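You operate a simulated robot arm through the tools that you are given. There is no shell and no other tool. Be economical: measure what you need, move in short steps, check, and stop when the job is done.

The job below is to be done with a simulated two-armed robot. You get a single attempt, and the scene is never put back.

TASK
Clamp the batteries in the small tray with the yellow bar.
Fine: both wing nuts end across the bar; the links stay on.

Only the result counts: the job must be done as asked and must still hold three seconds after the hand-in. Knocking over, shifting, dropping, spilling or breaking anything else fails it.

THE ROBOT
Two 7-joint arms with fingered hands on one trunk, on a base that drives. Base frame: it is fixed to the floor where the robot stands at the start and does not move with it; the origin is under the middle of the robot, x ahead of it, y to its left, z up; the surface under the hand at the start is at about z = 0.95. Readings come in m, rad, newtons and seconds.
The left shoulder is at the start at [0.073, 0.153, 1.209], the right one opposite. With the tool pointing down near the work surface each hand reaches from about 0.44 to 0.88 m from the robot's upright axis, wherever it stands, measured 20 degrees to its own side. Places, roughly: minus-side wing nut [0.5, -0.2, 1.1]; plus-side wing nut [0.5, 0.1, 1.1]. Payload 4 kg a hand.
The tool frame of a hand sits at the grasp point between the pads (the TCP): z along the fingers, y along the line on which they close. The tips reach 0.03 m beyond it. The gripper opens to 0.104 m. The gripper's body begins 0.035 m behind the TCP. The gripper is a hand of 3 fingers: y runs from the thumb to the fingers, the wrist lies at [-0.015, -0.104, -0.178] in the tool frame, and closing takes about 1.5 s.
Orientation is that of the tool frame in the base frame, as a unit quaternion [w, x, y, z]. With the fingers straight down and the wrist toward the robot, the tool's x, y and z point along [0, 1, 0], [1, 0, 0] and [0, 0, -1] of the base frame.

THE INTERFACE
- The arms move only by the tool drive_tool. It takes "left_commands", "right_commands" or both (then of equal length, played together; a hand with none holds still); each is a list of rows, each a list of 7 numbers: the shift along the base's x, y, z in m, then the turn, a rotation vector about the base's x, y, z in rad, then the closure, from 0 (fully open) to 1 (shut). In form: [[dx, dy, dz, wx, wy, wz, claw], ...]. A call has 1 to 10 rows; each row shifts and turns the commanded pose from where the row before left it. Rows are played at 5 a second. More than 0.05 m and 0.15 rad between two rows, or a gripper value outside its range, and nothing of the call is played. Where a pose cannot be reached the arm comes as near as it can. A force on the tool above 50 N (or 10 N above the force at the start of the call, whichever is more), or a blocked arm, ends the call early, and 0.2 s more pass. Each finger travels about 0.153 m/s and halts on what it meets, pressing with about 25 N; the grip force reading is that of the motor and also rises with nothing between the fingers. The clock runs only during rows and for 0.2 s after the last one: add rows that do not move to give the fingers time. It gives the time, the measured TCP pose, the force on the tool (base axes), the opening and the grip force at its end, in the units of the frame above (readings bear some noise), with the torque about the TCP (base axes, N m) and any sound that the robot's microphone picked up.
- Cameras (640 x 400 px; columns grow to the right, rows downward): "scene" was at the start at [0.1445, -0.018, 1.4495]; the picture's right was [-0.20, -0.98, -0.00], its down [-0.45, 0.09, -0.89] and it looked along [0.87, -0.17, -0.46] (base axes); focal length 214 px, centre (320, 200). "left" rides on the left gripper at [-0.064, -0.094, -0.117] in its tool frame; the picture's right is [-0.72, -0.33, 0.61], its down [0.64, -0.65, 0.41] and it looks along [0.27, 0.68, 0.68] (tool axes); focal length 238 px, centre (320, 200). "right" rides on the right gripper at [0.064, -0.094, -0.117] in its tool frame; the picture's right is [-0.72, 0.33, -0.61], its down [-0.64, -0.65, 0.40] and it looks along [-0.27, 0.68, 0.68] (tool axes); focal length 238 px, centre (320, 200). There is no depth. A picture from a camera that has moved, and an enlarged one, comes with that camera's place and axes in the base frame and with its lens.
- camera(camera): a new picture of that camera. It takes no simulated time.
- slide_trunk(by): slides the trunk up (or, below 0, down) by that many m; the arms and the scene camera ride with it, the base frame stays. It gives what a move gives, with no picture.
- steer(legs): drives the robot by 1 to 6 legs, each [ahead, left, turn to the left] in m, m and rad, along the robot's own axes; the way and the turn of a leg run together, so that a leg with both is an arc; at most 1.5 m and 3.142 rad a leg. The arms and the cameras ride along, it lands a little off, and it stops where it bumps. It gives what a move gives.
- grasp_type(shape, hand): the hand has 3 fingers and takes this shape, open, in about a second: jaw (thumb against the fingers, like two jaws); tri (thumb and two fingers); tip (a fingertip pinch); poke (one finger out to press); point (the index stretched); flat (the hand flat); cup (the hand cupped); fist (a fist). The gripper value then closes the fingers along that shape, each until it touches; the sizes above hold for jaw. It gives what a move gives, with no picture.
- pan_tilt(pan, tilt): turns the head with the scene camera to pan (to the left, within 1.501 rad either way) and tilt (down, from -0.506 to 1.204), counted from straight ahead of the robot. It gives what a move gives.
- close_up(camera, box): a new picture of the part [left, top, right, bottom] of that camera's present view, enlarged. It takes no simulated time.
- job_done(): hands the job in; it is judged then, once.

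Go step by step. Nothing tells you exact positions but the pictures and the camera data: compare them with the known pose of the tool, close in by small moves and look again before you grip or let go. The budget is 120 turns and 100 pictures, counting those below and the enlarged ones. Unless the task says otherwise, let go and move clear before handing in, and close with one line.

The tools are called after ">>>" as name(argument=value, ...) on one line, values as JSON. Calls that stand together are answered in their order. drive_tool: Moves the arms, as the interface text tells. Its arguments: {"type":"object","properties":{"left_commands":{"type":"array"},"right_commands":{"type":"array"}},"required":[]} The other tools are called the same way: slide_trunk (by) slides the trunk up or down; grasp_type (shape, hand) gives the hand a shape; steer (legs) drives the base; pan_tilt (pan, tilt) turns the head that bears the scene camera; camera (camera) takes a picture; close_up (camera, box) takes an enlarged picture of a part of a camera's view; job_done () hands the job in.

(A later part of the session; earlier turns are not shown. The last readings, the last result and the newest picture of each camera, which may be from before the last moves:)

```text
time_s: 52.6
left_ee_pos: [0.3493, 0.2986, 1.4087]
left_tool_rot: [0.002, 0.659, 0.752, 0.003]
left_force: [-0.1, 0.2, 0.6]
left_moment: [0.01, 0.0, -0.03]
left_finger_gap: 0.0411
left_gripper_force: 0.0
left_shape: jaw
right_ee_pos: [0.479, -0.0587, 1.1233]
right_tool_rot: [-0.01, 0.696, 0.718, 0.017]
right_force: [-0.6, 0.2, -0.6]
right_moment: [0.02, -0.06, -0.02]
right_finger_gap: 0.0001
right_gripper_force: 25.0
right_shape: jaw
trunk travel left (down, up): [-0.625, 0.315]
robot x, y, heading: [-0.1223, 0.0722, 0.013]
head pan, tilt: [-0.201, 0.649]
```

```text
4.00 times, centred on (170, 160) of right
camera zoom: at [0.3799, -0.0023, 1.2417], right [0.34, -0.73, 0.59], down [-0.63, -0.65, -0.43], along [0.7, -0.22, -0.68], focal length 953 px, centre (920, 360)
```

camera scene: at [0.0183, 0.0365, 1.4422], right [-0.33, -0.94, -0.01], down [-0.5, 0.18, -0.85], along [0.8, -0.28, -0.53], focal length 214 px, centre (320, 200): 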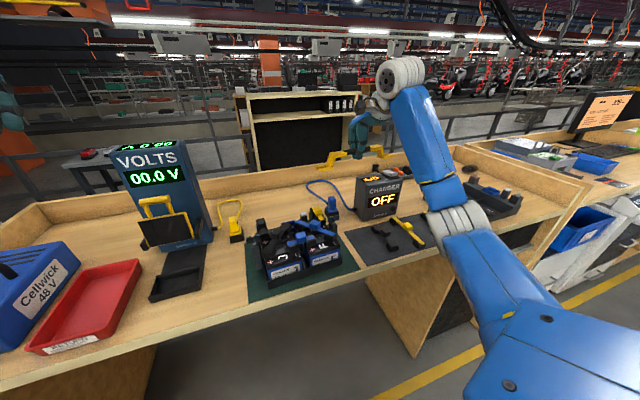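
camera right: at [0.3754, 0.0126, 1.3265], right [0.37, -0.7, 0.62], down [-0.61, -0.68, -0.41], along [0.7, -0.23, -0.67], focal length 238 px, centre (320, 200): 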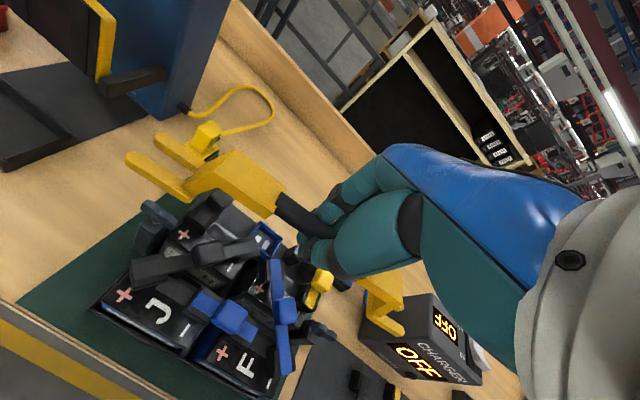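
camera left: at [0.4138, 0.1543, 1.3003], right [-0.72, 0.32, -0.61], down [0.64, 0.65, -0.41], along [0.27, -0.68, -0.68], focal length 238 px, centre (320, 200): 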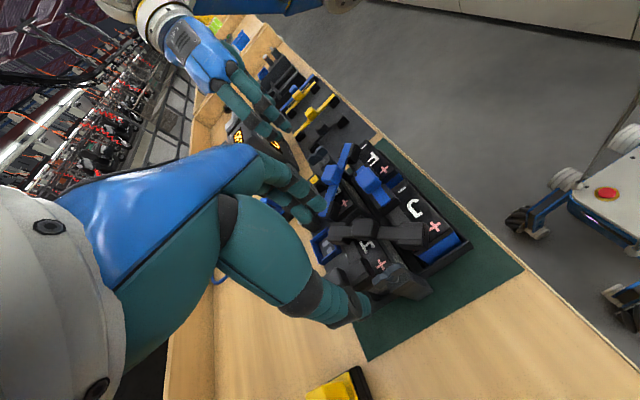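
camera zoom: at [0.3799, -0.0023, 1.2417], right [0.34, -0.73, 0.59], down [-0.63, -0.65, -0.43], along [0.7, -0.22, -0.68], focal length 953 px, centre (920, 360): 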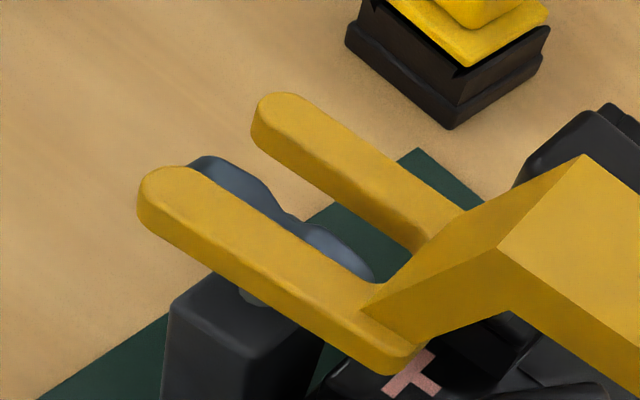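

The left slot needs about +0.005 m in x and the right one is about right. I'll make a small yaw and shift and come down another 8 mm.

>>> drive_tool(right_commands=[[0.0025, 0, 0, 0, 0, -0.02, 1], [0, 0, -0.008, 0, 0, 0, 1], [0, 0, 0, 0, 0, 0, 1]])

>>> close_up(camera="scene", box=[272, 185, 320, 215])

>>> close_up(camera="scene", box=[340, 178, 388, 208])

>>> close_up(camera="right", box=[90, 110, 250, 210])

```text
time_s: 53.4
left_ee_pos: [0.3503, 0.2983, 1.4088]
left_tool_rot: [0.002, 0.658, 0.753, 0.003]
left_force: [-0.1, 0.8, -0.1]
left_moment: [-0.01, 0.0, 0.03]
left_finger_gap: 0.0412
left_gripper_force: 0.2
left_shape: jaw
right_ee_pos: [0.481, -0.0573, 1.1169]
right_tool_rot: [-0.01, 0.702, 0.712, 0.017]
right_force: [1.2, 0.3, 0.0]
right_moment: [0.0, -0.01, -0.01]
right_finger_gap: 0.0
right_gripper_force: 24.6
right_shape: jaw
trunk travel left (down, up): [-0.625, 0.315]
robot x, y, heading: [-0.121, 0.0748, 0.018]
head pan, tilt: [-0.201, 0.649]
```

```text
13.33 times, centred on (296, 200) of scene
camera zoom: at [0.0187, 0.0597, 1.4337], right [-0.19, -0.98, 0.0], down [-0.6, 0.11, -0.79], along [0.78, -0.15, -0.61], focal length 2860 px, centre (640, 200)
```

zoom: 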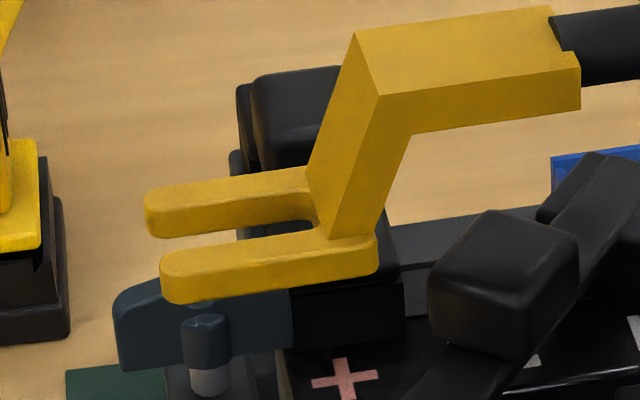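

```text
13.33 times, centred on (364, 193) of scene
camera zoom: at [0.0187, 0.0597, 1.4337], right [-0.19, -0.98, 0.0], down [-0.6, 0.11, -0.79], along [0.78, -0.15, -0.61], focal length 2860 px, centre (-267, 293)
```

zoom: 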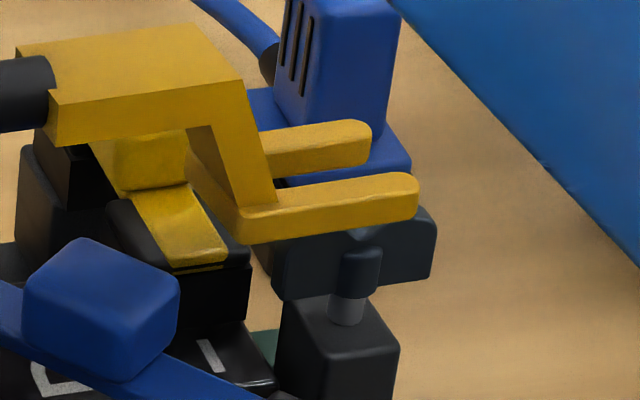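

```text
4.00 times, centred on (170, 160) of right
camera zoom: at [0.3835, 0.0006, 1.2341], right [0.33, -0.74, 0.59], down [-0.64, -0.63, -0.43], along [0.69, -0.23, -0.68], focal length 953 px, centre (920, 360)
```

zoom: 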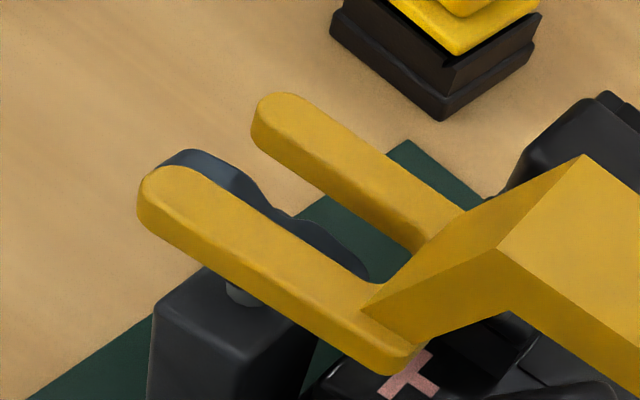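

The alignment is close. I'll shift another +3 mm in x, descend 8 mm so the wings start to enter the slots, and check force and view.

>>> drive_tool(right_commands=[[0.003, 0, 0, 0, 0, -0.008, 1], [0, 0, -0.004, 0, 0, 0, 1], [0, 0, -0.004, 0, 0, 0, 1], [0, 0, 0, 0, 0, 0, 1]])

>>> close_up(camera="scene", box=[272, 185, 320, 215])

>>> close_up(camera="right", box=[90, 110, 250, 210])

```text
time_s: 54.4
left_ee_pos: [0.3511, 0.2985, 1.409]
left_tool_rot: [0.002, 0.659, 0.752, 0.003]
left_force: [-0.2, -0.2, -0.2]
left_moment: [-0.02, 0.03, 0.02]
left_finger_gap: 0.0414
left_gripper_force: 0.1
left_shape: jaw
right_ee_pos: [0.4845, -0.0583, 1.1083]
right_tool_rot: [-0.01, 0.706, 0.708, 0.017]
right_force: [0.5, -0.1, -1.0]
right_moment: [0.0, 0.03, -0.04]
right_finger_gap: 0.0
right_gripper_force: 25.5
right_shape: jaw
trunk travel left (down, up): [-0.625, 0.315]
robot x, y, heading: [-0.1211, 0.0729, 0.013]
head pan, tilt: [-0.201, 0.649]
```

```text
13.33 times, centred on (296, 200) of scene
camera zoom: at [0.0188, 0.0598, 1.4336], right [-0.19, -0.98, 0.0], down [-0.6, 0.11, -0.79], along [0.78, -0.15, -0.61], focal length 2860 px, centre (640, 200)
```

zoom: 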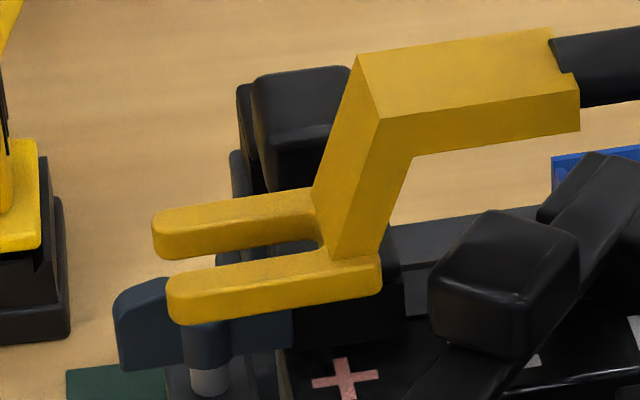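

```text
4.00 times, centred on (170, 160) of right
camera zoom: at [0.3872, 0.0009, 1.2271], right [0.32, -0.74, 0.59], down [-0.65, -0.63, -0.43], along [0.69, -0.24, -0.68], focal length 953 px, centre (920, 360)
```

zoom: 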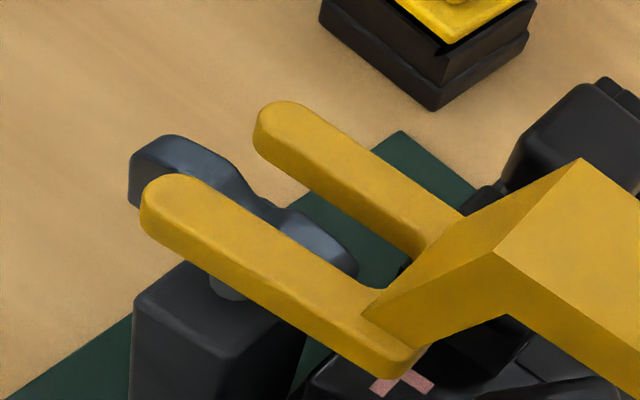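

Triangulating from both cameras puts the slot centre at x≈0.471 and the wing at x≈0.473, with the wing top right at the fork's lower face. I'll continue down with a +1 mm correction.

>>> drive_tool(right_commands=[[0.0015, 0, 0, 0, 0, 0, 1], [0, 0, -0.004, 0, 0, 0, 1], [0, 0, -0.004, 0, 0, 0, 1], [0, 0, 0, 0, 0, 0, 1]])

>>> close_up(camera="right", box=[90, 110, 250, 210])

>>> close_up(camera="scene", box=[340, 178, 388, 208])

```text
time_s: 55.4
left_ee_pos: [0.3498, 0.2985, 1.409]
left_tool_rot: [0.002, 0.659, 0.752, 0.003]
left_force: [-0.3, 0.4, -0.1]
left_moment: [-0.01, 0.0, 0.02]
left_finger_gap: 0.0413
left_gripper_force: 0.3
left_shape: jaw
right_ee_pos: [0.4863, -0.0581, 1.1014]
right_tool_rot: [-0.009, 0.705, 0.709, 0.017]
right_force: [-0.7, 0.4, -0.6]
right_moment: [-0.01, 0.0, 0.0]
right_finger_gap: 0.0001
right_gripper_force: 25.0
right_shape: jaw
trunk travel left (down, up): [-0.625, 0.315]
robot x, y, heading: [-0.1261, 0.0711, 0.009]
head pan, tilt: [-0.201, 0.649]
```

```text
4.00 times, centred on (170, 160) of right
camera zoom: at [0.388, 0.0011, 1.2191], right [0.32, -0.74, 0.59], down [-0.65, -0.63, -0.43], along [0.69, -0.24, -0.68], focal length 953 px, centre (920, 360)
```

zoom: 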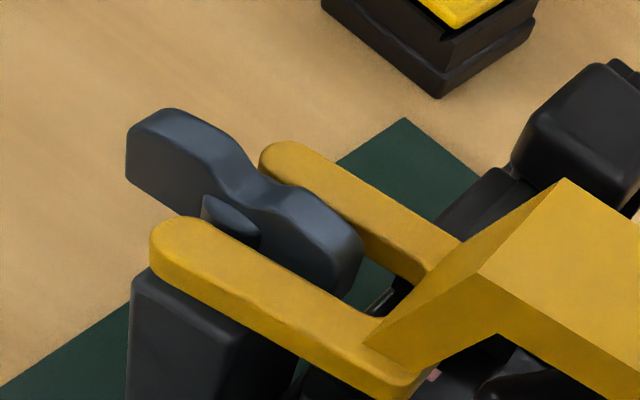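

```text
13.33 times, centred on (364, 193) of scene
camera zoom: at [0.0186, 0.0599, 1.4337], right [-0.19, -0.98, 0.0], down [-0.6, 0.11, -0.8], along [0.78, -0.15, -0.61], focal length 2860 px, centre (-267, 293)
```

zoom: 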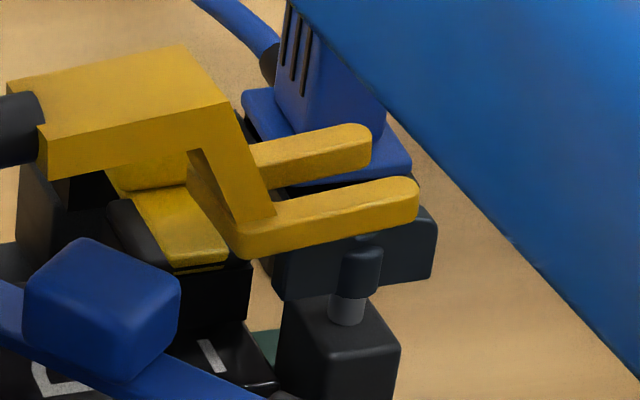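

The left wing has entered its slot, but the bar seems to have rotated a little in the grip. I'll take a wider look.

>>> close_up(camera="scene", box=[265, 165, 393, 245])

>>> close_up(camera="right", box=[100, 120, 460, 345])

```text
5.00 times, centred on (329, 205) of scene
camera zoom: at [0.0186, 0.0599, 1.4337], right [-0.19, -0.98, 0.0], down [-0.6, 0.11, -0.8], along [0.78, -0.15, -0.61], focal length 1072 px, centre (275, 175)
```

zoom: 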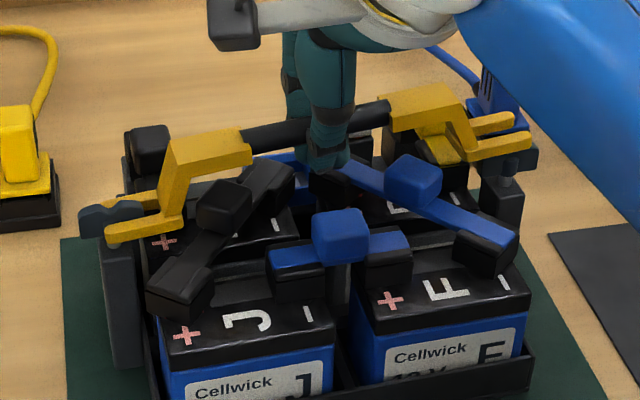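

```text
1.78 times, centred on (280, 232) of right
camera zoom: at [0.388, 0.0011, 1.2191], right [0.32, -0.74, 0.59], down [-0.65, -0.63, -0.43], along [0.69, -0.24, -0.68], focal length 424 px, centre (391, 142)
```

zoom: 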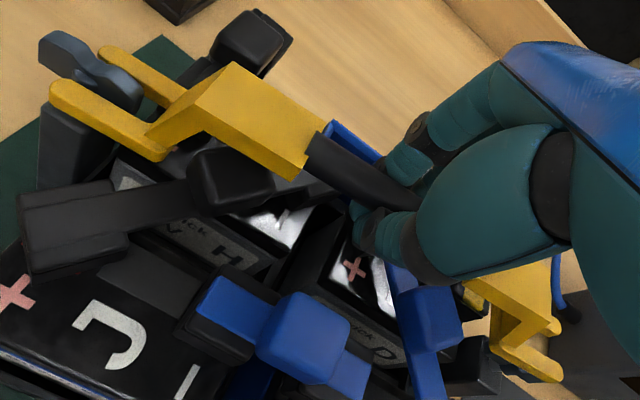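

The left fork is seated around its wing, while the right fork rests on the minus wing, about 4 mm too far in +x. I'll lift slightly, shift -3.5 mm in x, and roll the bar level.

>>> drive_tool(right_commands=[[0, 0, 0.004, 0, 0, 0, 1], [-0.0035, 0, 0, 0, 0, 0, 1], [0, 0, 0, 0.03, 0, 0, 1], [0, 0, -0.002, 0.02, 0, 0, 1], [0, 0, -0.002, 0, 0, 0, 1]])

>>> close_up(camera="scene", box=[340, 178, 388, 208])

>>> close_up(camera="right", box=[90, 110, 250, 210])

```text
time_s: 56.6
left_ee_pos: [0.3503, 0.2987, 1.4089]
left_tool_rot: [0.002, 0.659, 0.753, 0.002]
left_force: [-0.2, 0.3, -0.2]
left_moment: [0.03, 0.0, -0.01]
left_finger_gap: 0.0414
left_gripper_force: 0.1
left_shape: jaw
right_ee_pos: [0.4829, -0.0592, 1.0998]
right_tool_rot: [-0.028, 0.705, 0.708, 0.035]
right_force: [-1.6, 0.6, -1.1]
right_moment: [-0.02, -0.01, 0.0]
right_finger_gap: 0.0
right_gripper_force: 24.9
right_shape: jaw
trunk travel left (down, up): [-0.625, 0.315]
robot x, y, heading: [-0.1196, 0.0738, 0.011]
head pan, tilt: [-0.201, 0.649]
```

```text
13.33 times, centred on (364, 193) of scene
camera zoom: at [0.0186, 0.0598, 1.4337], right [-0.19, -0.98, 0.0], down [-0.6, 0.11, -0.79], along [0.78, -0.15, -0.61], focal length 2860 px, centre (-267, 293)
```

zoom: 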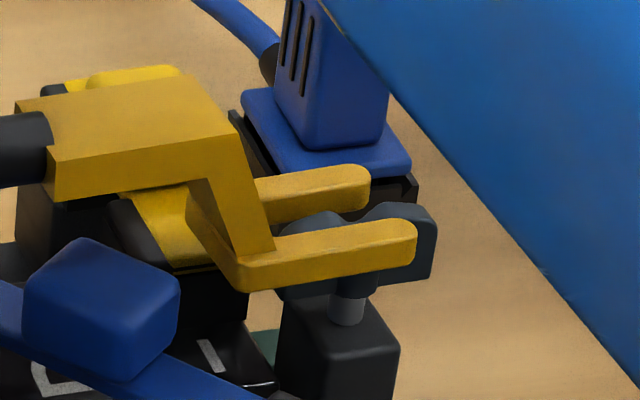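

```text
4.00 times, centred on (170, 160) of right
camera zoom: at [0.3848, -0.0059, 1.2215], right [0.32, -0.77, 0.55], down [-0.65, -0.61, -0.47], along [0.69, -0.2, -0.69], focal length 953 px, centre (920, 360)
```

zoom: 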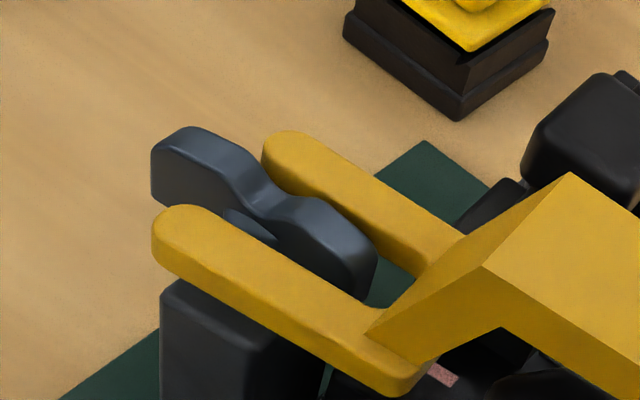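

Both wings are in their slots now. I'll lower gently until the feet rest on the posts.

>>> drive_tool(right_commands=[[0, 0, -0.004, 0, 0, 0, 1], [0, 0, -0.004, 0, 0, 0, 1], [0, 0, -0.004, 0, 0, 0, 1], [0, 0, -0.003, 0, 0, 0, 1], [0, 0, 0, 0, 0, 0, 1]])

>>> close_up(camera="scene", box=[265, 165, 393, 245])

```text
time_s: 57.8
left_ee_pos: [0.3509, 0.2987, 1.4088]
left_tool_rot: [0.001, 0.659, 0.752, 0.002]
left_force: [-0.1, -0.3, -1.1]
left_moment: [0.0, 0.0, -0.03]
left_finger_gap: 0.0412
left_gripper_force: 0.1
left_shape: jaw
right_ee_pos: [0.4819, -0.059, 1.0851]
right_tool_rot: [-0.028, 0.705, 0.708, 0.035]
right_force: [0.0, -0.3, -1.4]
right_moment: [-0.02, 0.0, -0.03]
right_finger_gap: 0.0
right_gripper_force: 24.7
right_shape: jaw
trunk travel left (down, up): [-0.625, 0.315]
robot x, y, heading: [-0.1222, 0.0739, 0.011]
head pan, tilt: [-0.201, 0.649]
```

```text
5.00 times, centred on (329, 205) of scene
camera zoom: at [0.0187, 0.0598, 1.4336], right [-0.19, -0.98, 0.0], down [-0.6, 0.11, -0.79], along [0.78, -0.15, -0.61], focal length 1072 px, centre (275, 175)
```

zoom: 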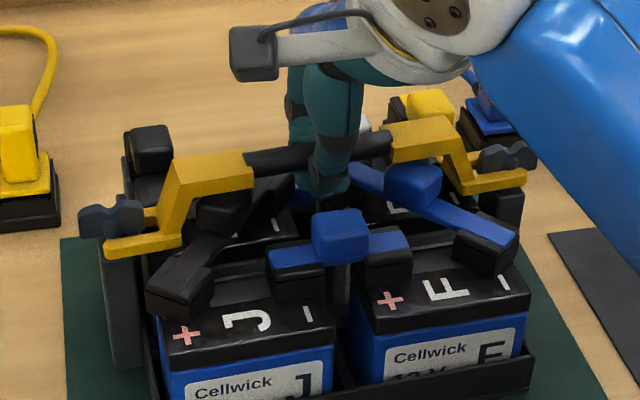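

Nearly seated. I'll lower a few more millimetres, watching the force.

>>> drive_tool(right_commands=[[0, 0, -0.002, 0, 0, 0, 1], [0, 0, -0.002, 0, 0, 0, 1], [0, 0, -0.002, 0, 0, 0, 1], [0, 0, 0, 0, 0, 0, 1]])

>>> close_up(camera="scene", box=[272, 185, 320, 215])

>>> close_up(camera="scene", box=[340, 183, 388, 213])

```text
time_s: 58.8
left_ee_pos: [0.35, 0.299, 1.4089]
left_tool_rot: [0.002, 0.659, 0.753, 0.003]
left_force: [-1.1, 0.0, 0.1]
left_moment: [0.0, -0.01, 0.0]
left_finger_gap: 0.0412
left_gripper_force: 0.1
left_shape: jaw
right_ee_pos: [0.4816, -0.058, 1.0791]
right_tool_rot: [-0.027, 0.705, 0.708, 0.035]
right_force: [-0.3, -1.4, 1.7]
right_moment: [0.04, -0.02, -0.02]
right_finger_gap: 0.0001
right_gripper_force: 24.7
right_shape: jaw
trunk travel left (down, up): [-0.625, 0.315]
robot x, y, heading: [-0.1194, 0.0728, 0.011]
head pan, tilt: [-0.201, 0.649]
```

```text
13.33 times, centred on (296, 200) of scene
camera zoom: at [0.0178, 0.0596, 1.4338], right [-0.19, -0.98, 0.0], down [-0.6, 0.11, -0.8], along [0.78, -0.15, -0.61], focal length 2860 px, centre (640, 200)
```

zoom: 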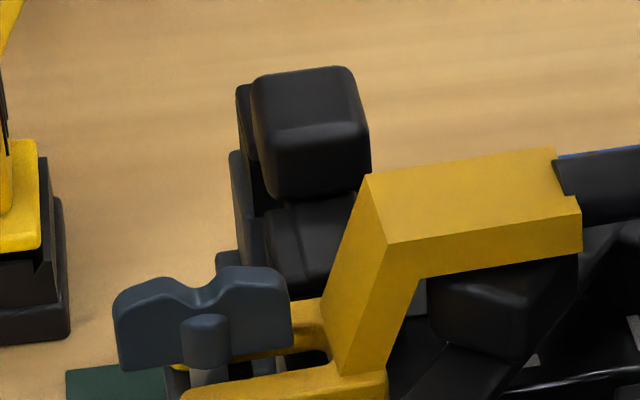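

```text
13.33 times, centred on (364, 198) of scene
camera zoom: at [0.0178, 0.0596, 1.4338], right [-0.19, -0.98, 0.0], down [-0.6, 0.11, -0.8], along [0.78, -0.15, -0.61], focal length 2860 px, centre (-267, 227)
```

zoom: 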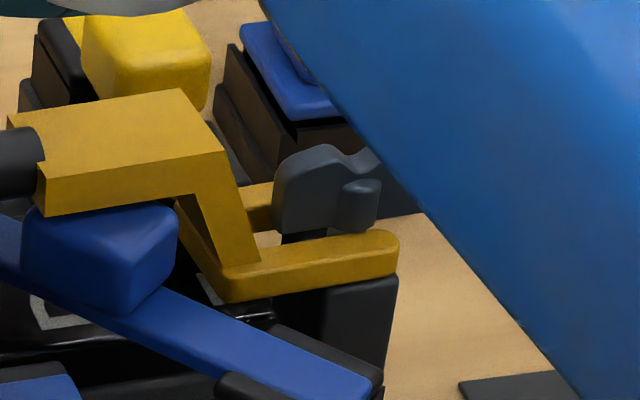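

The bar is seated with both feet under the wings. I'll open the right hand only slightly, because a blue link knob sits behind the thumb, and lift straight up.

>>> drive_tool(right_commands=[[0, 0, 0, 0, 0, 0, 0.9], [0, 0, 0, 0, 0, 0, 0.8], [0, 0, 0, 0, 0, 0, 0.76], [0, 0, 0, 0, 0, 0, 0.76], [0, 0, 0.005, 0, 0, 0, 0.76], [0, 0, 0.005, 0, 0, 0, 0.76]])

>>> close_up(camera="scene", box=[265, 165, 393, 245])

```text
time_s: 60.2
left_ee_pos: [0.3489, 0.2987, 1.4087]
left_tool_rot: [0.002, 0.659, 0.752, 0.002]
left_force: [0.4, 0.0, -0.1]
left_moment: [0.02, -0.01, -0.01]
left_finger_gap: 0.0414
left_gripper_force: 0.1
left_shape: jaw
right_ee_pos: [0.4827, -0.0579, 1.0898]
right_tool_rot: [-0.027, 0.705, 0.708, 0.035]
right_force: [0.3, 0.6, -0.5]
right_moment: [-0.01, -0.02, 0.02]
right_finger_gap: 0.0245
right_gripper_force: 0.0
right_shape: jaw
trunk travel left (down, up): [-0.625, 0.315]
robot x, y, heading: [-0.1218, 0.0708, 0.008]
head pan, tilt: [-0.201, 0.649]
```

```text
5.00 times, centred on (329, 205) of scene
camera zoom: at [0.0184, 0.06, 1.4337], right [-0.19, -0.98, 0.0], down [-0.6, 0.11, -0.8], along [0.78, -0.15, -0.61], focal length 1072 px, centre (275, 175)
```

zoom: 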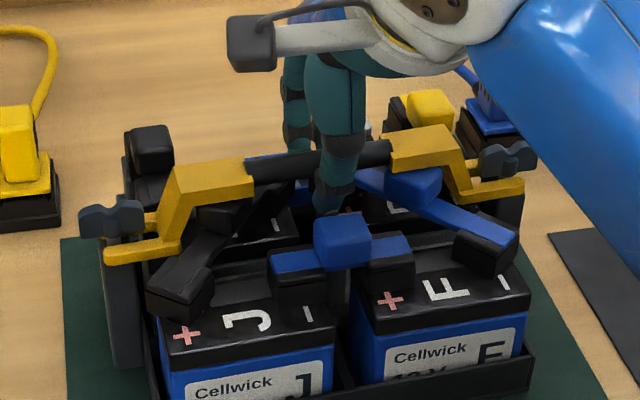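

The bar stayed put. I'll lift the right hand clear and move it to the right, and bring the left hand above the plus nut.

>>> drive_tool(right_commands=[[0, 0, 0.015, 0, 0, 0, 0.74], [0, 0, 0.03, 0, 0, 0, 0.7], [0, 0, 0.04, 0, 0, 0, 0.6], [0, 0, 0.045, 0, 0, 0, 0.6], [0, -0.02, 0.045, 0, 0, 0, 0.6], [0, -0.04, 0.03, -0.05, 0, 0, 0.6], [0, -0.05, 0, 0, 0, 0, 0.6], [0, -0.05, 0, 0, 0, 0, 0.6], [0, -0.05, 0, 0, 0, 0, 0.6], [0, -0.05, 0, 0, 0, 0, 0.6]])

>>> drive_tool(left_commands=[[0.02, -0.045, 0, 0, 0, 0, 0.6], [0.02, -0.045, 0, 0, 0, 0, 0.6], [0.02, -0.045, 0, 0, 0, 0, 0.6], [0.02, -0.045, 0, 0, 0, -0.04, 0.6], [0.02, -0.045, -0.01, 0, 0, -0.04, 0.6], [0.02, -0.012, -0.04, 0, 0, 0, 0.6], [0.003, 0, -0.045, 0, 0, 0, 0.6], [0, 0, -0.045, 0, 0, 0, 0.6], [0, 0, -0.045, 0, 0, 0, 0.6], [0, 0, -0.045, 0, 0, 0, 0.6]])

>>> close_up(camera="left", box=[250, 170, 490, 320])

```text
time_s: 62.4
left_ee_pos: [0.3497, 0.2952, 1.4084]
left_tool_rot: [0.002, 0.658, 0.753, 0.002]
left_force: [-0.2, 0.2, 1.3]
left_moment: [-0.02, 0.0, 0.0]
left_finger_gap: 0.0413
left_gripper_force: 0.0
left_shape: jaw
right_ee_pos: [0.478, -0.3243, 1.2896]
right_tool_rot: [-0.011, 0.705, 0.709, 0.018]
right_force: [-1.4, -0.1, 0.2]
right_moment: [0.02, 0.01, -0.02]
right_finger_gap: 0.0409
right_gripper_force: 0.0
right_shape: jaw
trunk travel left (down, up): [-0.625, 0.315]
robot x, y, heading: [-0.1192, 0.0734, 0.013]
head pan, tilt: [-0.201, 0.649]
```

```text
refused: row 5 steps farther than a row can; nothing moved
```

```text
2.67 times, centred on (370, 245) of left
camera zoom: at [0.2637, 0.2191, 1.5266], right [-0.22, -0.75, -0.62], down [-0.73, 0.55, -0.41], along [0.65, 0.36, -0.67], focal length 636 px, centre (187, 80)
```

zoom: 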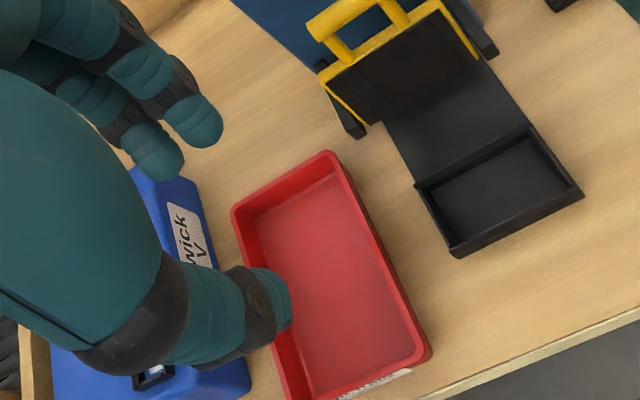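

One step was too long. I'll resend it in smaller pieces.

>>> drive_tool(left_commands=[[0.02, -0.042, 0, 0, 0, -0.03, 0.6], [0.02, -0.042, 0, 0, 0, -0.03, 0.6], [0.02, -0.042, 0, 0, 0, -0.03, 0.6], [0.02, -0.042, 0, 0, 0, 0, 0.6], [0.02, -0.042, -0.01, 0, 0, 0, 0.6], [0.02, -0.023, -0.035, 0, 0, 0, 0.6], [0.003, 0, -0.045, 0, 0, 0, 0.6], [0, 0, -0.049, 0, 0, 0, 0.6], [0, 0, -0.049, 0, 0, 0, 0.6], [0, 0, -0.049, 0, 0, 0, 0.6]])

>>> drive_tool(left_commands=[[0, 0, -0.035, 0, 0, 0, 0.6], [0, 0, -0.03, 0, 0, 0, 0.6], [0, 0, 0, 0, 0, 0, 0.6]])

>>> close_up(camera="left", box=[250, 170, 410, 290])

```text
time_s: 64.6
left_ee_pos: [0.4726, 0.0668, 1.1692]
left_tool_rot: [0.002, 0.692, 0.722, 0.003]
left_force: [0.0, 0.2, -0.2]
left_moment: [0.03, 0.03, 0.0]
left_finger_gap: 0.0412
left_gripper_force: 0.1
left_shape: jaw
right_ee_pos: [0.4799, -0.3233, 1.2898]
right_tool_rot: [-0.012, 0.705, 0.708, 0.017]
right_force: [0.7, 0.0, 1.1]
right_moment: [0.0, -0.01, -0.01]
right_finger_gap: 0.0413
right_gripper_force: 0.1
right_shape: jaw
trunk travel left (down, up): [-0.625, 0.315]
robot x, y, heading: [-0.1197, 0.0728, 0.013]
head pan, tilt: [-0.201, 0.649]
```

```text
time_s: 65.4
left_ee_pos: [0.4749, 0.0641, 1.1026]
left_tool_rot: [0.001, 0.692, 0.722, 0.004]
left_force: [0.9, 0.4, -0.8]
left_moment: [0.01, -0.01, 0.0]
left_finger_gap: 0.0416
left_gripper_force: 0.0
left_shape: jaw
right_ee_pos: [0.478, -0.323, 1.2917]
right_tool_rot: [-0.011, 0.705, 0.708, 0.018]
right_force: [0.3, 0.4, 0.0]
right_moment: [0.01, -0.04, -0.02]
right_finger_gap: 0.0415
right_gripper_force: 0.1
right_shape: jaw
trunk travel left (down, up): [-0.625, 0.315]
robot x, y, heading: [-0.1219, 0.0729, 0.012]
head pan, tilt: [-0.201, 0.649]
```

```text
3.33 times, centred on (330, 230) of left
camera zoom: at [0.3811, -0.0031, 1.2194], right [-0.29, -0.73, -0.62], down [-0.68, 0.61, -0.41], along [0.68, 0.3, -0.67], focal length 794 px, centre (287, 100)
```

zoom: 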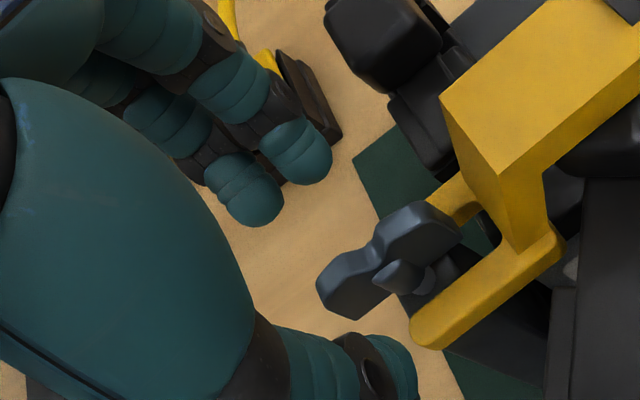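

The nut sits inboard of the hand, and the bracket leg is close on that side. I'll grip the outer lobe (TCP 12 mm outboard), keep the tips above the prongs (TCP z 1.088), and turn clockwise along an arc about the nut axis at (0.4765, 0.056).

>>> drive_tool(left_commands=[[0.002, 0.004, 0, 0, 0, 0, 0.6], [0, 0, -0.008, 0, 0, 0, 0.6], [0, 0, -0.006, 0, 0, 0, 0.7], [0, 0, 0, 0, 0, 0, 0.8], [0, 0, 0, 0, 0, 0, 0.9], [0, 0, 0, 0, 0, 0, 1], [0, 0, 0, 0, 0, 0, 1], [0, 0, 0, 0, 0, 0, 1]])

>>> close_up(camera="left", box=[250, 170, 410, 290])

```text
time_s: 67.2
left_ee_pos: [0.4763, 0.0687, 1.0907]
left_tool_rot: [0.002, 0.692, 0.722, 0.003]
left_force: [0.4, 1.0, 0.4]
left_moment: [0.06, -0.07, 0.01]
left_finger_gap: 0.0018
left_gripper_force: 25.1
left_shape: jaw
right_ee_pos: [0.4775, -0.3213, 1.2901]
right_tool_rot: [-0.011, 0.705, 0.709, 0.018]
right_force: [-0.4, 0.2, -0.5]
right_moment: [0.0, -0.02, 0.03]
right_finger_gap: 0.0416
right_gripper_force: 0.0
right_shape: jaw
trunk travel left (down, up): [-0.625, 0.315]
robot x, y, heading: [-0.1182, 0.0747, 0.011]
head pan, tilt: [-0.201, 0.649]
```

```text
3.33 times, centred on (330, 230) of left
camera zoom: at [0.3834, 0.0009, 1.2075], right [-0.29, -0.73, -0.62], down [-0.68, 0.61, -0.41], along [0.68, 0.3, -0.67], focal length 794 px, centre (287, 100)
```

zoom: 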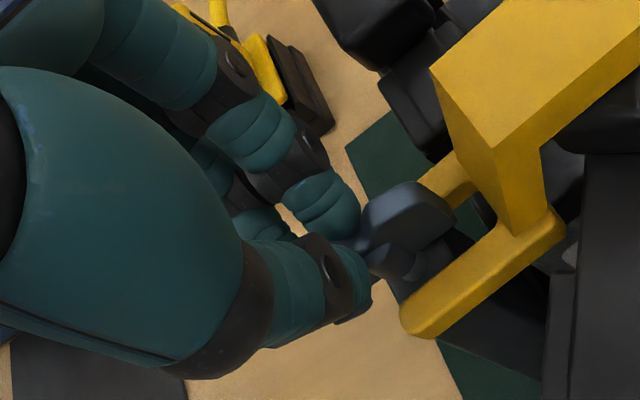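

The outer lobe is gripped clear of the bracket. I'll turn clockwise about 60° along the arc.

>>> drive_tool(left_commands=[[0.0019, -0.0001, 0, 0, 0, -0.15, 1], [0.0018, -0.0004, 0, 0, 0, -0.15, 1], [0.0018, -0.0007, 0, 0, 0, -0.15, 1], [0.0016, -0.0009, 0, 0, 0, -0.15, 1], [0.0015, -0.0012, 0, 0, 0, -0.15, 1], [0.0013, -0.0014, 0, 0, 0, -0.15, 1], [0.001, -0.0016, 0, 0, 0, -0.15, 1], [0, 0, 0, 0, 0, 0, 1]])

>>> close_up(camera="left", box=[250, 170, 410, 290])

```text
time_s: 69.0
left_ee_pos: [0.4868, 0.063, 1.0918]
left_tool_rot: [0.004, 0.961, 0.277, 0.001]
left_force: [-1.1, 5.4, -2.2]
left_moment: [0.11, -0.04, -0.06]
left_finger_gap: 0.0013
left_gripper_force: 25.3
left_shape: jaw
right_ee_pos: [0.4791, -0.3206, 1.29]
right_tool_rot: [-0.01, 0.706, 0.708, 0.017]
right_force: [-0.4, -0.3, 0.5]
right_moment: [-0.01, -0.01, 0.03]
right_finger_gap: 0.0412
right_gripper_force: 0.1
right_shape: jaw
trunk travel left (down, up): [-0.625, 0.315]
robot x, y, heading: [-0.1215, 0.0711, 0.012]
head pan, tilt: [-0.201, 0.649]
```

```text
3.33 times, centred on (330, 230) of left
camera zoom: at [0.3818, 0.1097, 1.2089], right [-0.78, -0.11, -0.62], down [0.2, 0.89, -0.41], along [0.59, -0.44, -0.67], focal length 794 px, centre (287, 100)
```

zoom: 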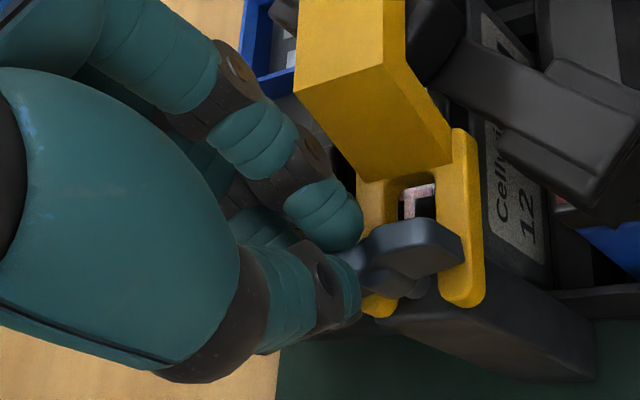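

The nut follows neatly. I'll finish the last ~0.5 rad.

>>> drive_tool(left_commands=[[0.0008, -0.001, 0, 0, 0, -0.13, 1], [0.0005, -0.0012, 0, 0, 0, -0.13, 1], [0.0003, -0.0015, 0, 0, 0, -0.13, 1], [0, -0.0015, 0, 0, 0, -0.12, 1], [0, 0, 0, 0, 0, 0, 1]])

>>> close_up(camera="left", box=[250, 170, 410, 290])

```text
time_s: 70.2
left_ee_pos: [0.487, 0.0593, 1.0946]
left_tool_rot: [0.007, 1.0, 0.026, 0.001]
left_force: [4.5, 12.3, 8.6]
left_moment: [0.3, -0.12, 0.13]
left_finger_gap: 0.0008
left_gripper_force: 24.9
left_shape: jaw
right_ee_pos: [0.4774, -0.3196, 1.2937]
right_tool_rot: [-0.009, 0.706, 0.708, 0.016]
right_force: [-0.3, 0.3, 0.0]
right_moment: [0.01, 0.02, 0.03]
right_finger_gap: 0.0411
right_gripper_force: 0.1
right_shape: jaw
trunk travel left (down, up): [-0.625, 0.315]
robot x, y, heading: [-0.1249, 0.0741, 0.009]
head pan, tilt: [-0.201, 0.649]
```

```text
3.33 times, centred on (330, 230) of left
camera zoom: at [0.4178, 0.151, 1.2119], right [-0.73, 0.28, -0.62], down [0.61, 0.68, -0.41], along [0.31, -0.68, -0.67], focal length 794 px, centre (287, 100)
```

zoom: 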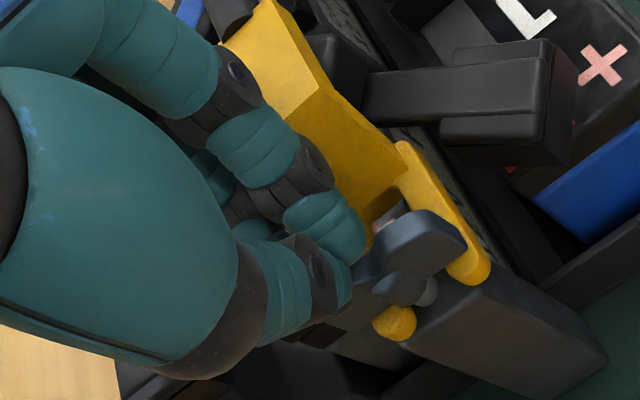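

The plus wing is across the bar. I'll open a little while backing off outward from the bracket, then lift.

>>> drive_tool(left_commands=[[0, 0.002, 0, 0, 0, 0, 0.9], [0, 0.001, 0, 0, 0, 0, 0.82], [0, 0, 0, 0, 0, 0, 0.8], [0, 0.001, 0.01, 0, 0, 0, 0.8], [0, 0.003, 0.03, 0, 0, 0, 0.75], [0, 0, 0.045, 0, 0, 0, 0.6], [0, 0, 0.045, 0, 0, 0, 0.6], [0, 0, 0.045, 0, 0, 0, 0.6]])

>>> close_up(camera="scene", box=[265, 165, 393, 245])

```text
time_s: 72.0
left_ee_pos: [0.4836, 0.0642, 1.2698]
left_tool_rot: [0.003, 1.0, 0.027, 0.0]
left_force: [-0.8, 0.7, 0.3]
left_moment: [0.01, 0.02, 0.02]
left_finger_gap: 0.0411
left_gripper_force: 0.1
left_shape: jaw
right_ee_pos: [0.4766, -0.3227, 1.2906]
right_tool_rot: [-0.011, 0.705, 0.709, 0.018]
right_force: [0.1, 0.5, 0.1]
right_moment: [0.02, -0.02, 0.01]
right_finger_gap: 0.041
right_gripper_force: 0.1
right_shape: jaw
trunk travel left (down, up): [-0.625, 0.315]
robot x, y, heading: [-0.1225, 0.0706, 0.011]
head pan, tilt: [-0.201, 0.649]
```

```text
5.00 times, centred on (329, 205) of scene
camera zoom: at [0.0178, 0.0565, 1.4337], right [-0.19, -0.98, 0.0], down [-0.6, 0.12, -0.8], along [0.78, -0.15, -0.61], focal length 1072 px, centre (275, 175)
```

zoom: 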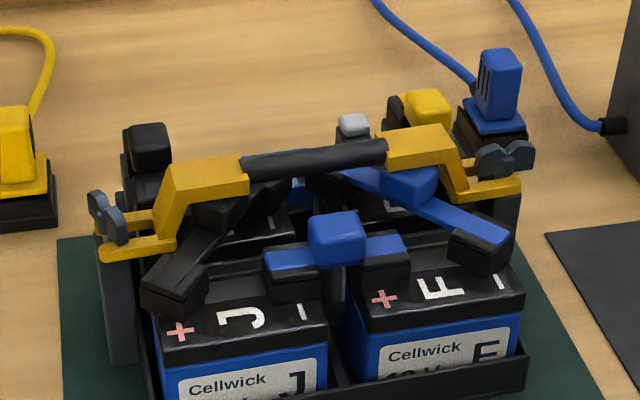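

I'll zoom to check the plus wing's angle precisely.

>>> close_up(camera="scene", box=[268, 195, 316, 225])

```text
13.33 times, centred on (292, 210) of scene
camera zoom: at [0.0178, 0.0565, 1.4337], right [-0.19, -0.98, 0.0], down [-0.6, 0.12, -0.8], along [0.78, -0.15, -0.61], focal length 2860 px, centre (693, 67)
```

zoom: 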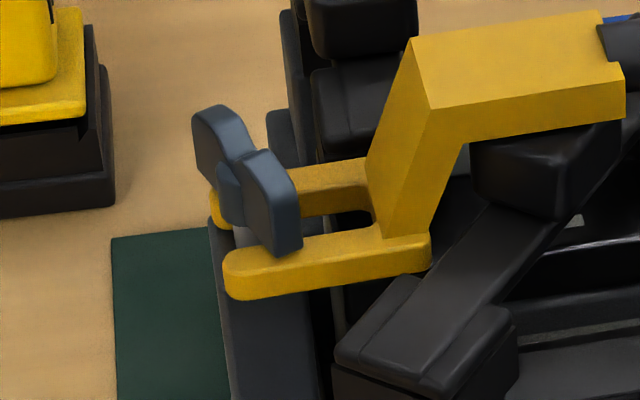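

The plus wing is still about 24° short of across. I'll push its far lobe inward (-y) from outside with the closed fingertips.

>>> drive_tool(left_commands=[[0.006, 0.012, -0.02, 0, 0, 0, 1], [0.006, 0.012, -0.04, 0, 0, 0, 1], [0, 0, -0.045, 0, 0, 0, 1], [0, 0, -0.045, 0, 0, 0, 1], [0, 0, -0.03, 0, 0, 0, 1], [0, -0.003, 0, 0, 0, 0, 1], [0, -0.003, 0, 0, 0, 0, 1], [0, -0.003, 0, 0, 0, 0, 1], [0, 0, 0, 0, 0, 0, 1]])

>>> close_up(camera="left", box=[250, 170, 410, 290])

```text
time_s: 74.0
left_ee_pos: [0.5005, 0.0776, 1.0872]
left_tool_rot: [0.003, 1.0, 0.028, 0.0]
left_force: [-0.2, 0.7, -0.2]
left_moment: [0.01, 0.02, 0.01]
left_finger_gap: 0.0001
left_gripper_force: 25.1
left_shape: jaw
right_ee_pos: [0.4783, -0.3225, 1.2902]
right_tool_rot: [-0.01, 0.705, 0.708, 0.017]
right_force: [0.1, -0.9, 0.2]
right_moment: [0.0, 0.02, 0.01]
right_finger_gap: 0.0413
right_gripper_force: 0.0
right_shape: jaw
trunk travel left (down, up): [-0.625, 0.315]
robot x, y, heading: [-0.1195, 0.0725, 0.017]
head pan, tilt: [-0.201, 0.649]
```

```text
3.33 times, centred on (330, 230) of left
camera zoom: at [0.4309, 0.1704, 1.2043], right [-0.74, 0.28, -0.62], down [0.6, 0.68, -0.41], along [0.3, -0.67, -0.67], focal length 794 px, centre (287, 100)
```

zoom: 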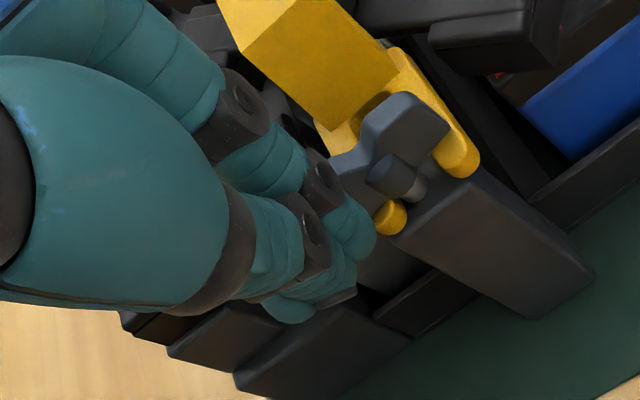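

The fingertips are right beside the far lobe. I'll push inward in small steps.

>>> drive_tool(left_commands=[[-0.001, -0.003, 0, 0, 0, 0, 1], [0, -0.003, 0, 0, 0, 0, 1], [0, -0.003, 0, 0, 0, 0, 1], [0, -0.003, 0, 0, 0, 0, 1], [0, 0, 0, 0, 0, 0, 1]])

>>> close_up(camera="left", box=[250, 170, 410, 290])

```text
time_s: 75.2
left_ee_pos: [0.4972, 0.0703, 1.088]
left_tool_rot: [0.005, 1.0, 0.027, -0.001]
left_force: [0.1, 10.5, -0.7]
left_moment: [0.26, -0.04, -0.05]
left_finger_gap: 0.0
left_gripper_force: 25.4
left_shape: jaw
right_ee_pos: [0.4792, -0.3189, 1.2921]
right_tool_rot: [-0.009, 0.705, 0.709, 0.017]
right_force: [-0.2, -0.4, -0.3]
right_moment: [-0.01, 0.05, 0.0]
right_finger_gap: 0.0411
right_gripper_force: 0.0
right_shape: jaw
trunk travel left (down, up): [-0.625, 0.315]
robot x, y, heading: [-0.1248, 0.0729, 0.01]
head pan, tilt: [-0.201, 0.649]
```

```text
3.33 times, centred on (330, 230) of left
camera zoom: at [0.4299, 0.1627, 1.2051], right [-0.74, 0.28, -0.62], down [0.6, 0.68, -0.41], along [0.3, -0.67, -0.67], focal length 794 px, centre (287, 100)
```

zoom: 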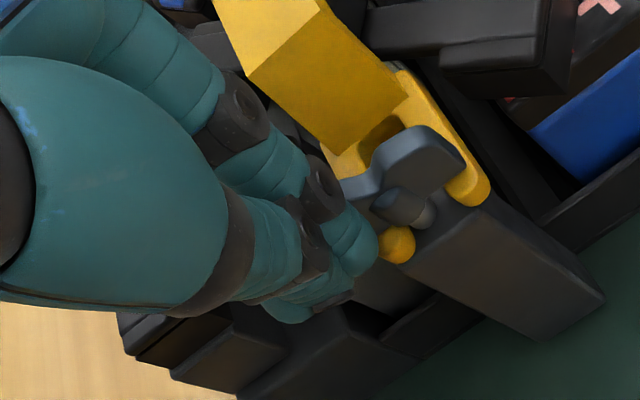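

It's rotating with about 10 N, and the tray isn't moving. I'll push a little more.

>>> drive_tool(left_commands=[[0, -0.002, 0, 0, 0, 0, 1], [0, -0.002, 0, 0, 0, 0, 1], [0, -0.002, 0, 0, 0, 0, 1], [0, 0, 0, 0, 0, 0, 1]])

>>> close_up(camera="left", box=[250, 170, 410, 290])

```text
time_s: 76.2
left_ee_pos: [0.4974, 0.0638, 1.0889]
left_tool_rot: [0.005, 1.0, 0.027, 0.0]
left_force: [-1.3, 9.9, 0.7]
left_moment: [0.19, 0.01, -0.06]
left_finger_gap: 0.0001
left_gripper_force: 24.6
left_shape: jaw
right_ee_pos: [0.478, -0.3189, 1.2922]
right_tool_rot: [-0.009, 0.706, 0.708, 0.016]
right_force: [0.1, 0.6, -0.2]
right_moment: [0.01, 0.01, 0.02]
right_finger_gap: 0.0411
right_gripper_force: 0.2
right_shape: jaw
trunk travel left (down, up): [-0.625, 0.315]
robot x, y, heading: [-0.1231, 0.0758, 0.009]
head pan, tilt: [-0.201, 0.649]
```

```text
3.33 times, centred on (330, 230) of left
camera zoom: at [0.4294, 0.156, 1.2051], right [-0.74, 0.28, -0.62], down [0.6, 0.68, -0.41], along [0.3, -0.68, -0.67], focal length 794 px, centre (287, 100)
```

zoom: 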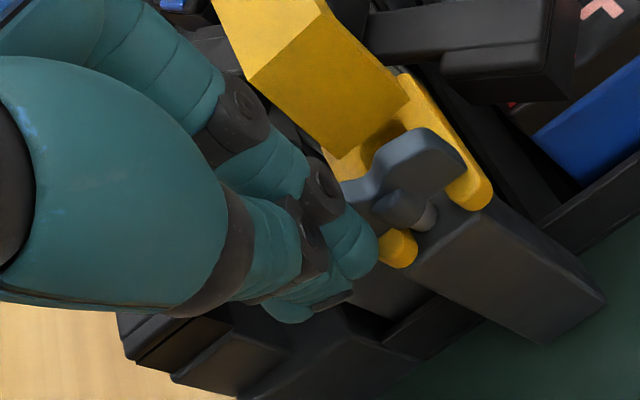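

The wing looks across now; the last push only slid the tray slightly. I'll back off, lift, and drive right so the left hand can do the minus nut.

>>> drive_tool(left_commands=[[0, 0.008, 0, 0, 0, 0, 1], [0, 0.01, 0.01, 0, 0, 0, 1], [0, 0, 0.045, 0, 0, 0, 1], [0, 0, 0.045, 0, 0, 0, 0.6], [0, 0, 0.045, 0, 0, 0.13, 0.6], [0, 0, 0.02, 0, 0, 0.14, 0.6], [0, 0, 0, 0, 0, 0.14, 0.6], [0, 0, 0, 0, 0, 0.14, 0.6], [0, 0, 0, 0, 0, 0.14, 0.6], [0, 0, 0, 0, 0, 0.14, 0.6]])

>>> steer(legs=[[0, -0.25, -0.012]])

>>> drive_tool(left_commands=[[-0.01, -0.015, 0, 0, 0, 0.14, 0.6], [-0.01, -0.015, 0, 0, 0, 0.14, 0.6], [0, 0, 0, 0, 0, 0.14, 0.6], [0, 0, 0, 0, 0, 0.14, 0.6], [0, 0, 0, 0, 0, 0.12, 0.6]])

>>> camera(camera="scene")

```text
time_s: 78.4
left_ee_pos: [0.4987, 0.0773, 1.2536]
left_tool_rot: [0.004, 0.904, 0.428, 0.001]
left_force: [0.6, 0.7, -0.5]
left_moment: [0.01, 0.03, -0.02]
left_finger_gap: 0.0414
left_gripper_force: 0.1
left_shape: jaw
right_ee_pos: [0.4785, -0.3216, 1.2894]
right_tool_rot: [-0.011, 0.706, 0.708, 0.018]
right_force: [0.6, -0.2, -0.3]
right_moment: [-0.01, -0.01, 0.0]
right_finger_gap: 0.041
right_gripper_force: 0.0
right_shape: jaw
trunk travel left (down, up): [-0.625, 0.315]
robot x, y, heading: [-0.1222, 0.0718, 0.015]
head pan, tilt: [-0.201, 0.649]
```

```text
time_s: 80.2
left_ee_pos: [0.5018, -0.1608, 1.2545]
left_tool_rot: [0.006, 0.906, 0.422, -0.001]
left_force: [0.6, 0.1, 0.0]
left_moment: [-0.05, 0.04, 0.01]
left_finger_gap: 0.0414
left_gripper_force: 0.0
left_shape: jaw
right_ee_pos: [0.475, -0.5603, 1.2946]
right_tool_rot: [-0.008, 0.709, 0.705, 0.015]
right_force: [-0.1, 0.4, 0.8]
right_moment: [-0.03, 0.03, -0.01]
right_finger_gap: 0.0412
right_gripper_force: 0.1
right_shape: jaw
trunk travel left (down, up): [-0.625, 0.315]
robot x, y, heading: [-0.1207, -0.1708, -0.003]
head pan, tilt: [-0.201, 0.649]
```

```text
time_s: 81.3
left_ee_pos: [0.4784, -0.2007, 1.2537]
left_tool_rot: [0.002, 0.713, 0.702, 0.004]
left_force: [-0.8, -0.4, 0.7]
left_moment: [0.01, -0.02, 0.02]
left_finger_gap: 0.0416
left_gripper_force: 0.0
left_shape: jaw
right_ee_pos: [0.4718, -0.5721, 1.2922]
right_tool_rot: [-0.009, 0.709, 0.705, 0.02]
right_force: [0.3, 0.0, 0.8]
right_moment: [0.02, 0.0, 0.01]
right_finger_gap: 0.0412
right_gripper_force: 0.1
right_shape: jaw
trunk travel left (down, up): [-0.625, 0.315]
robot x, y, heading: [-0.1196, -0.1717, -0.002]
head pan, tilt: [-0.201, 0.649]
```

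```text
10 pictures are left
camera scene: at [0.0196, -0.1894, 1.4336], right [-0.2, -0.98, 0.0], down [-0.59, 0.12, -0.79], along [0.78, -0.16, -0.61], focal length 214 px, centre (320, 200)
```

scene: 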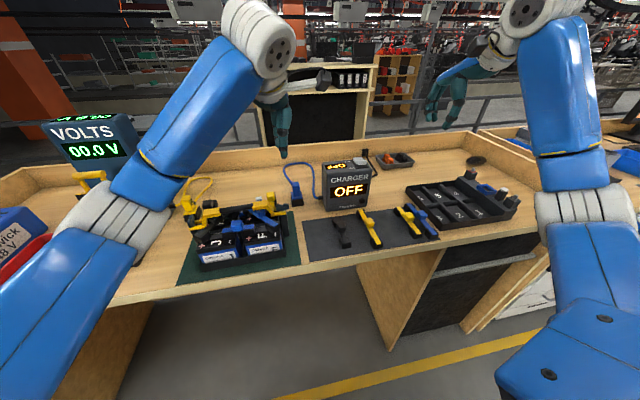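

10 pictures remain. One close-up of the tray will show both nuts.

>>> close_up(camera="scene", box=[180, 180, 308, 260])

```text
5.00 times, centred on (244, 220) of scene
camera zoom: at [0.0196, -0.1894, 1.4336], right [-0.2, -0.98, 0.0], down [-0.59, 0.12, -0.79], along [0.78, -0.16, -0.61], focal length 1072 px, centre (700, 100)
```

zoom: 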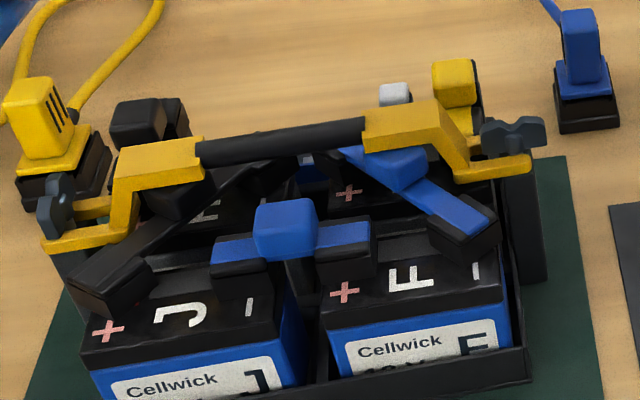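

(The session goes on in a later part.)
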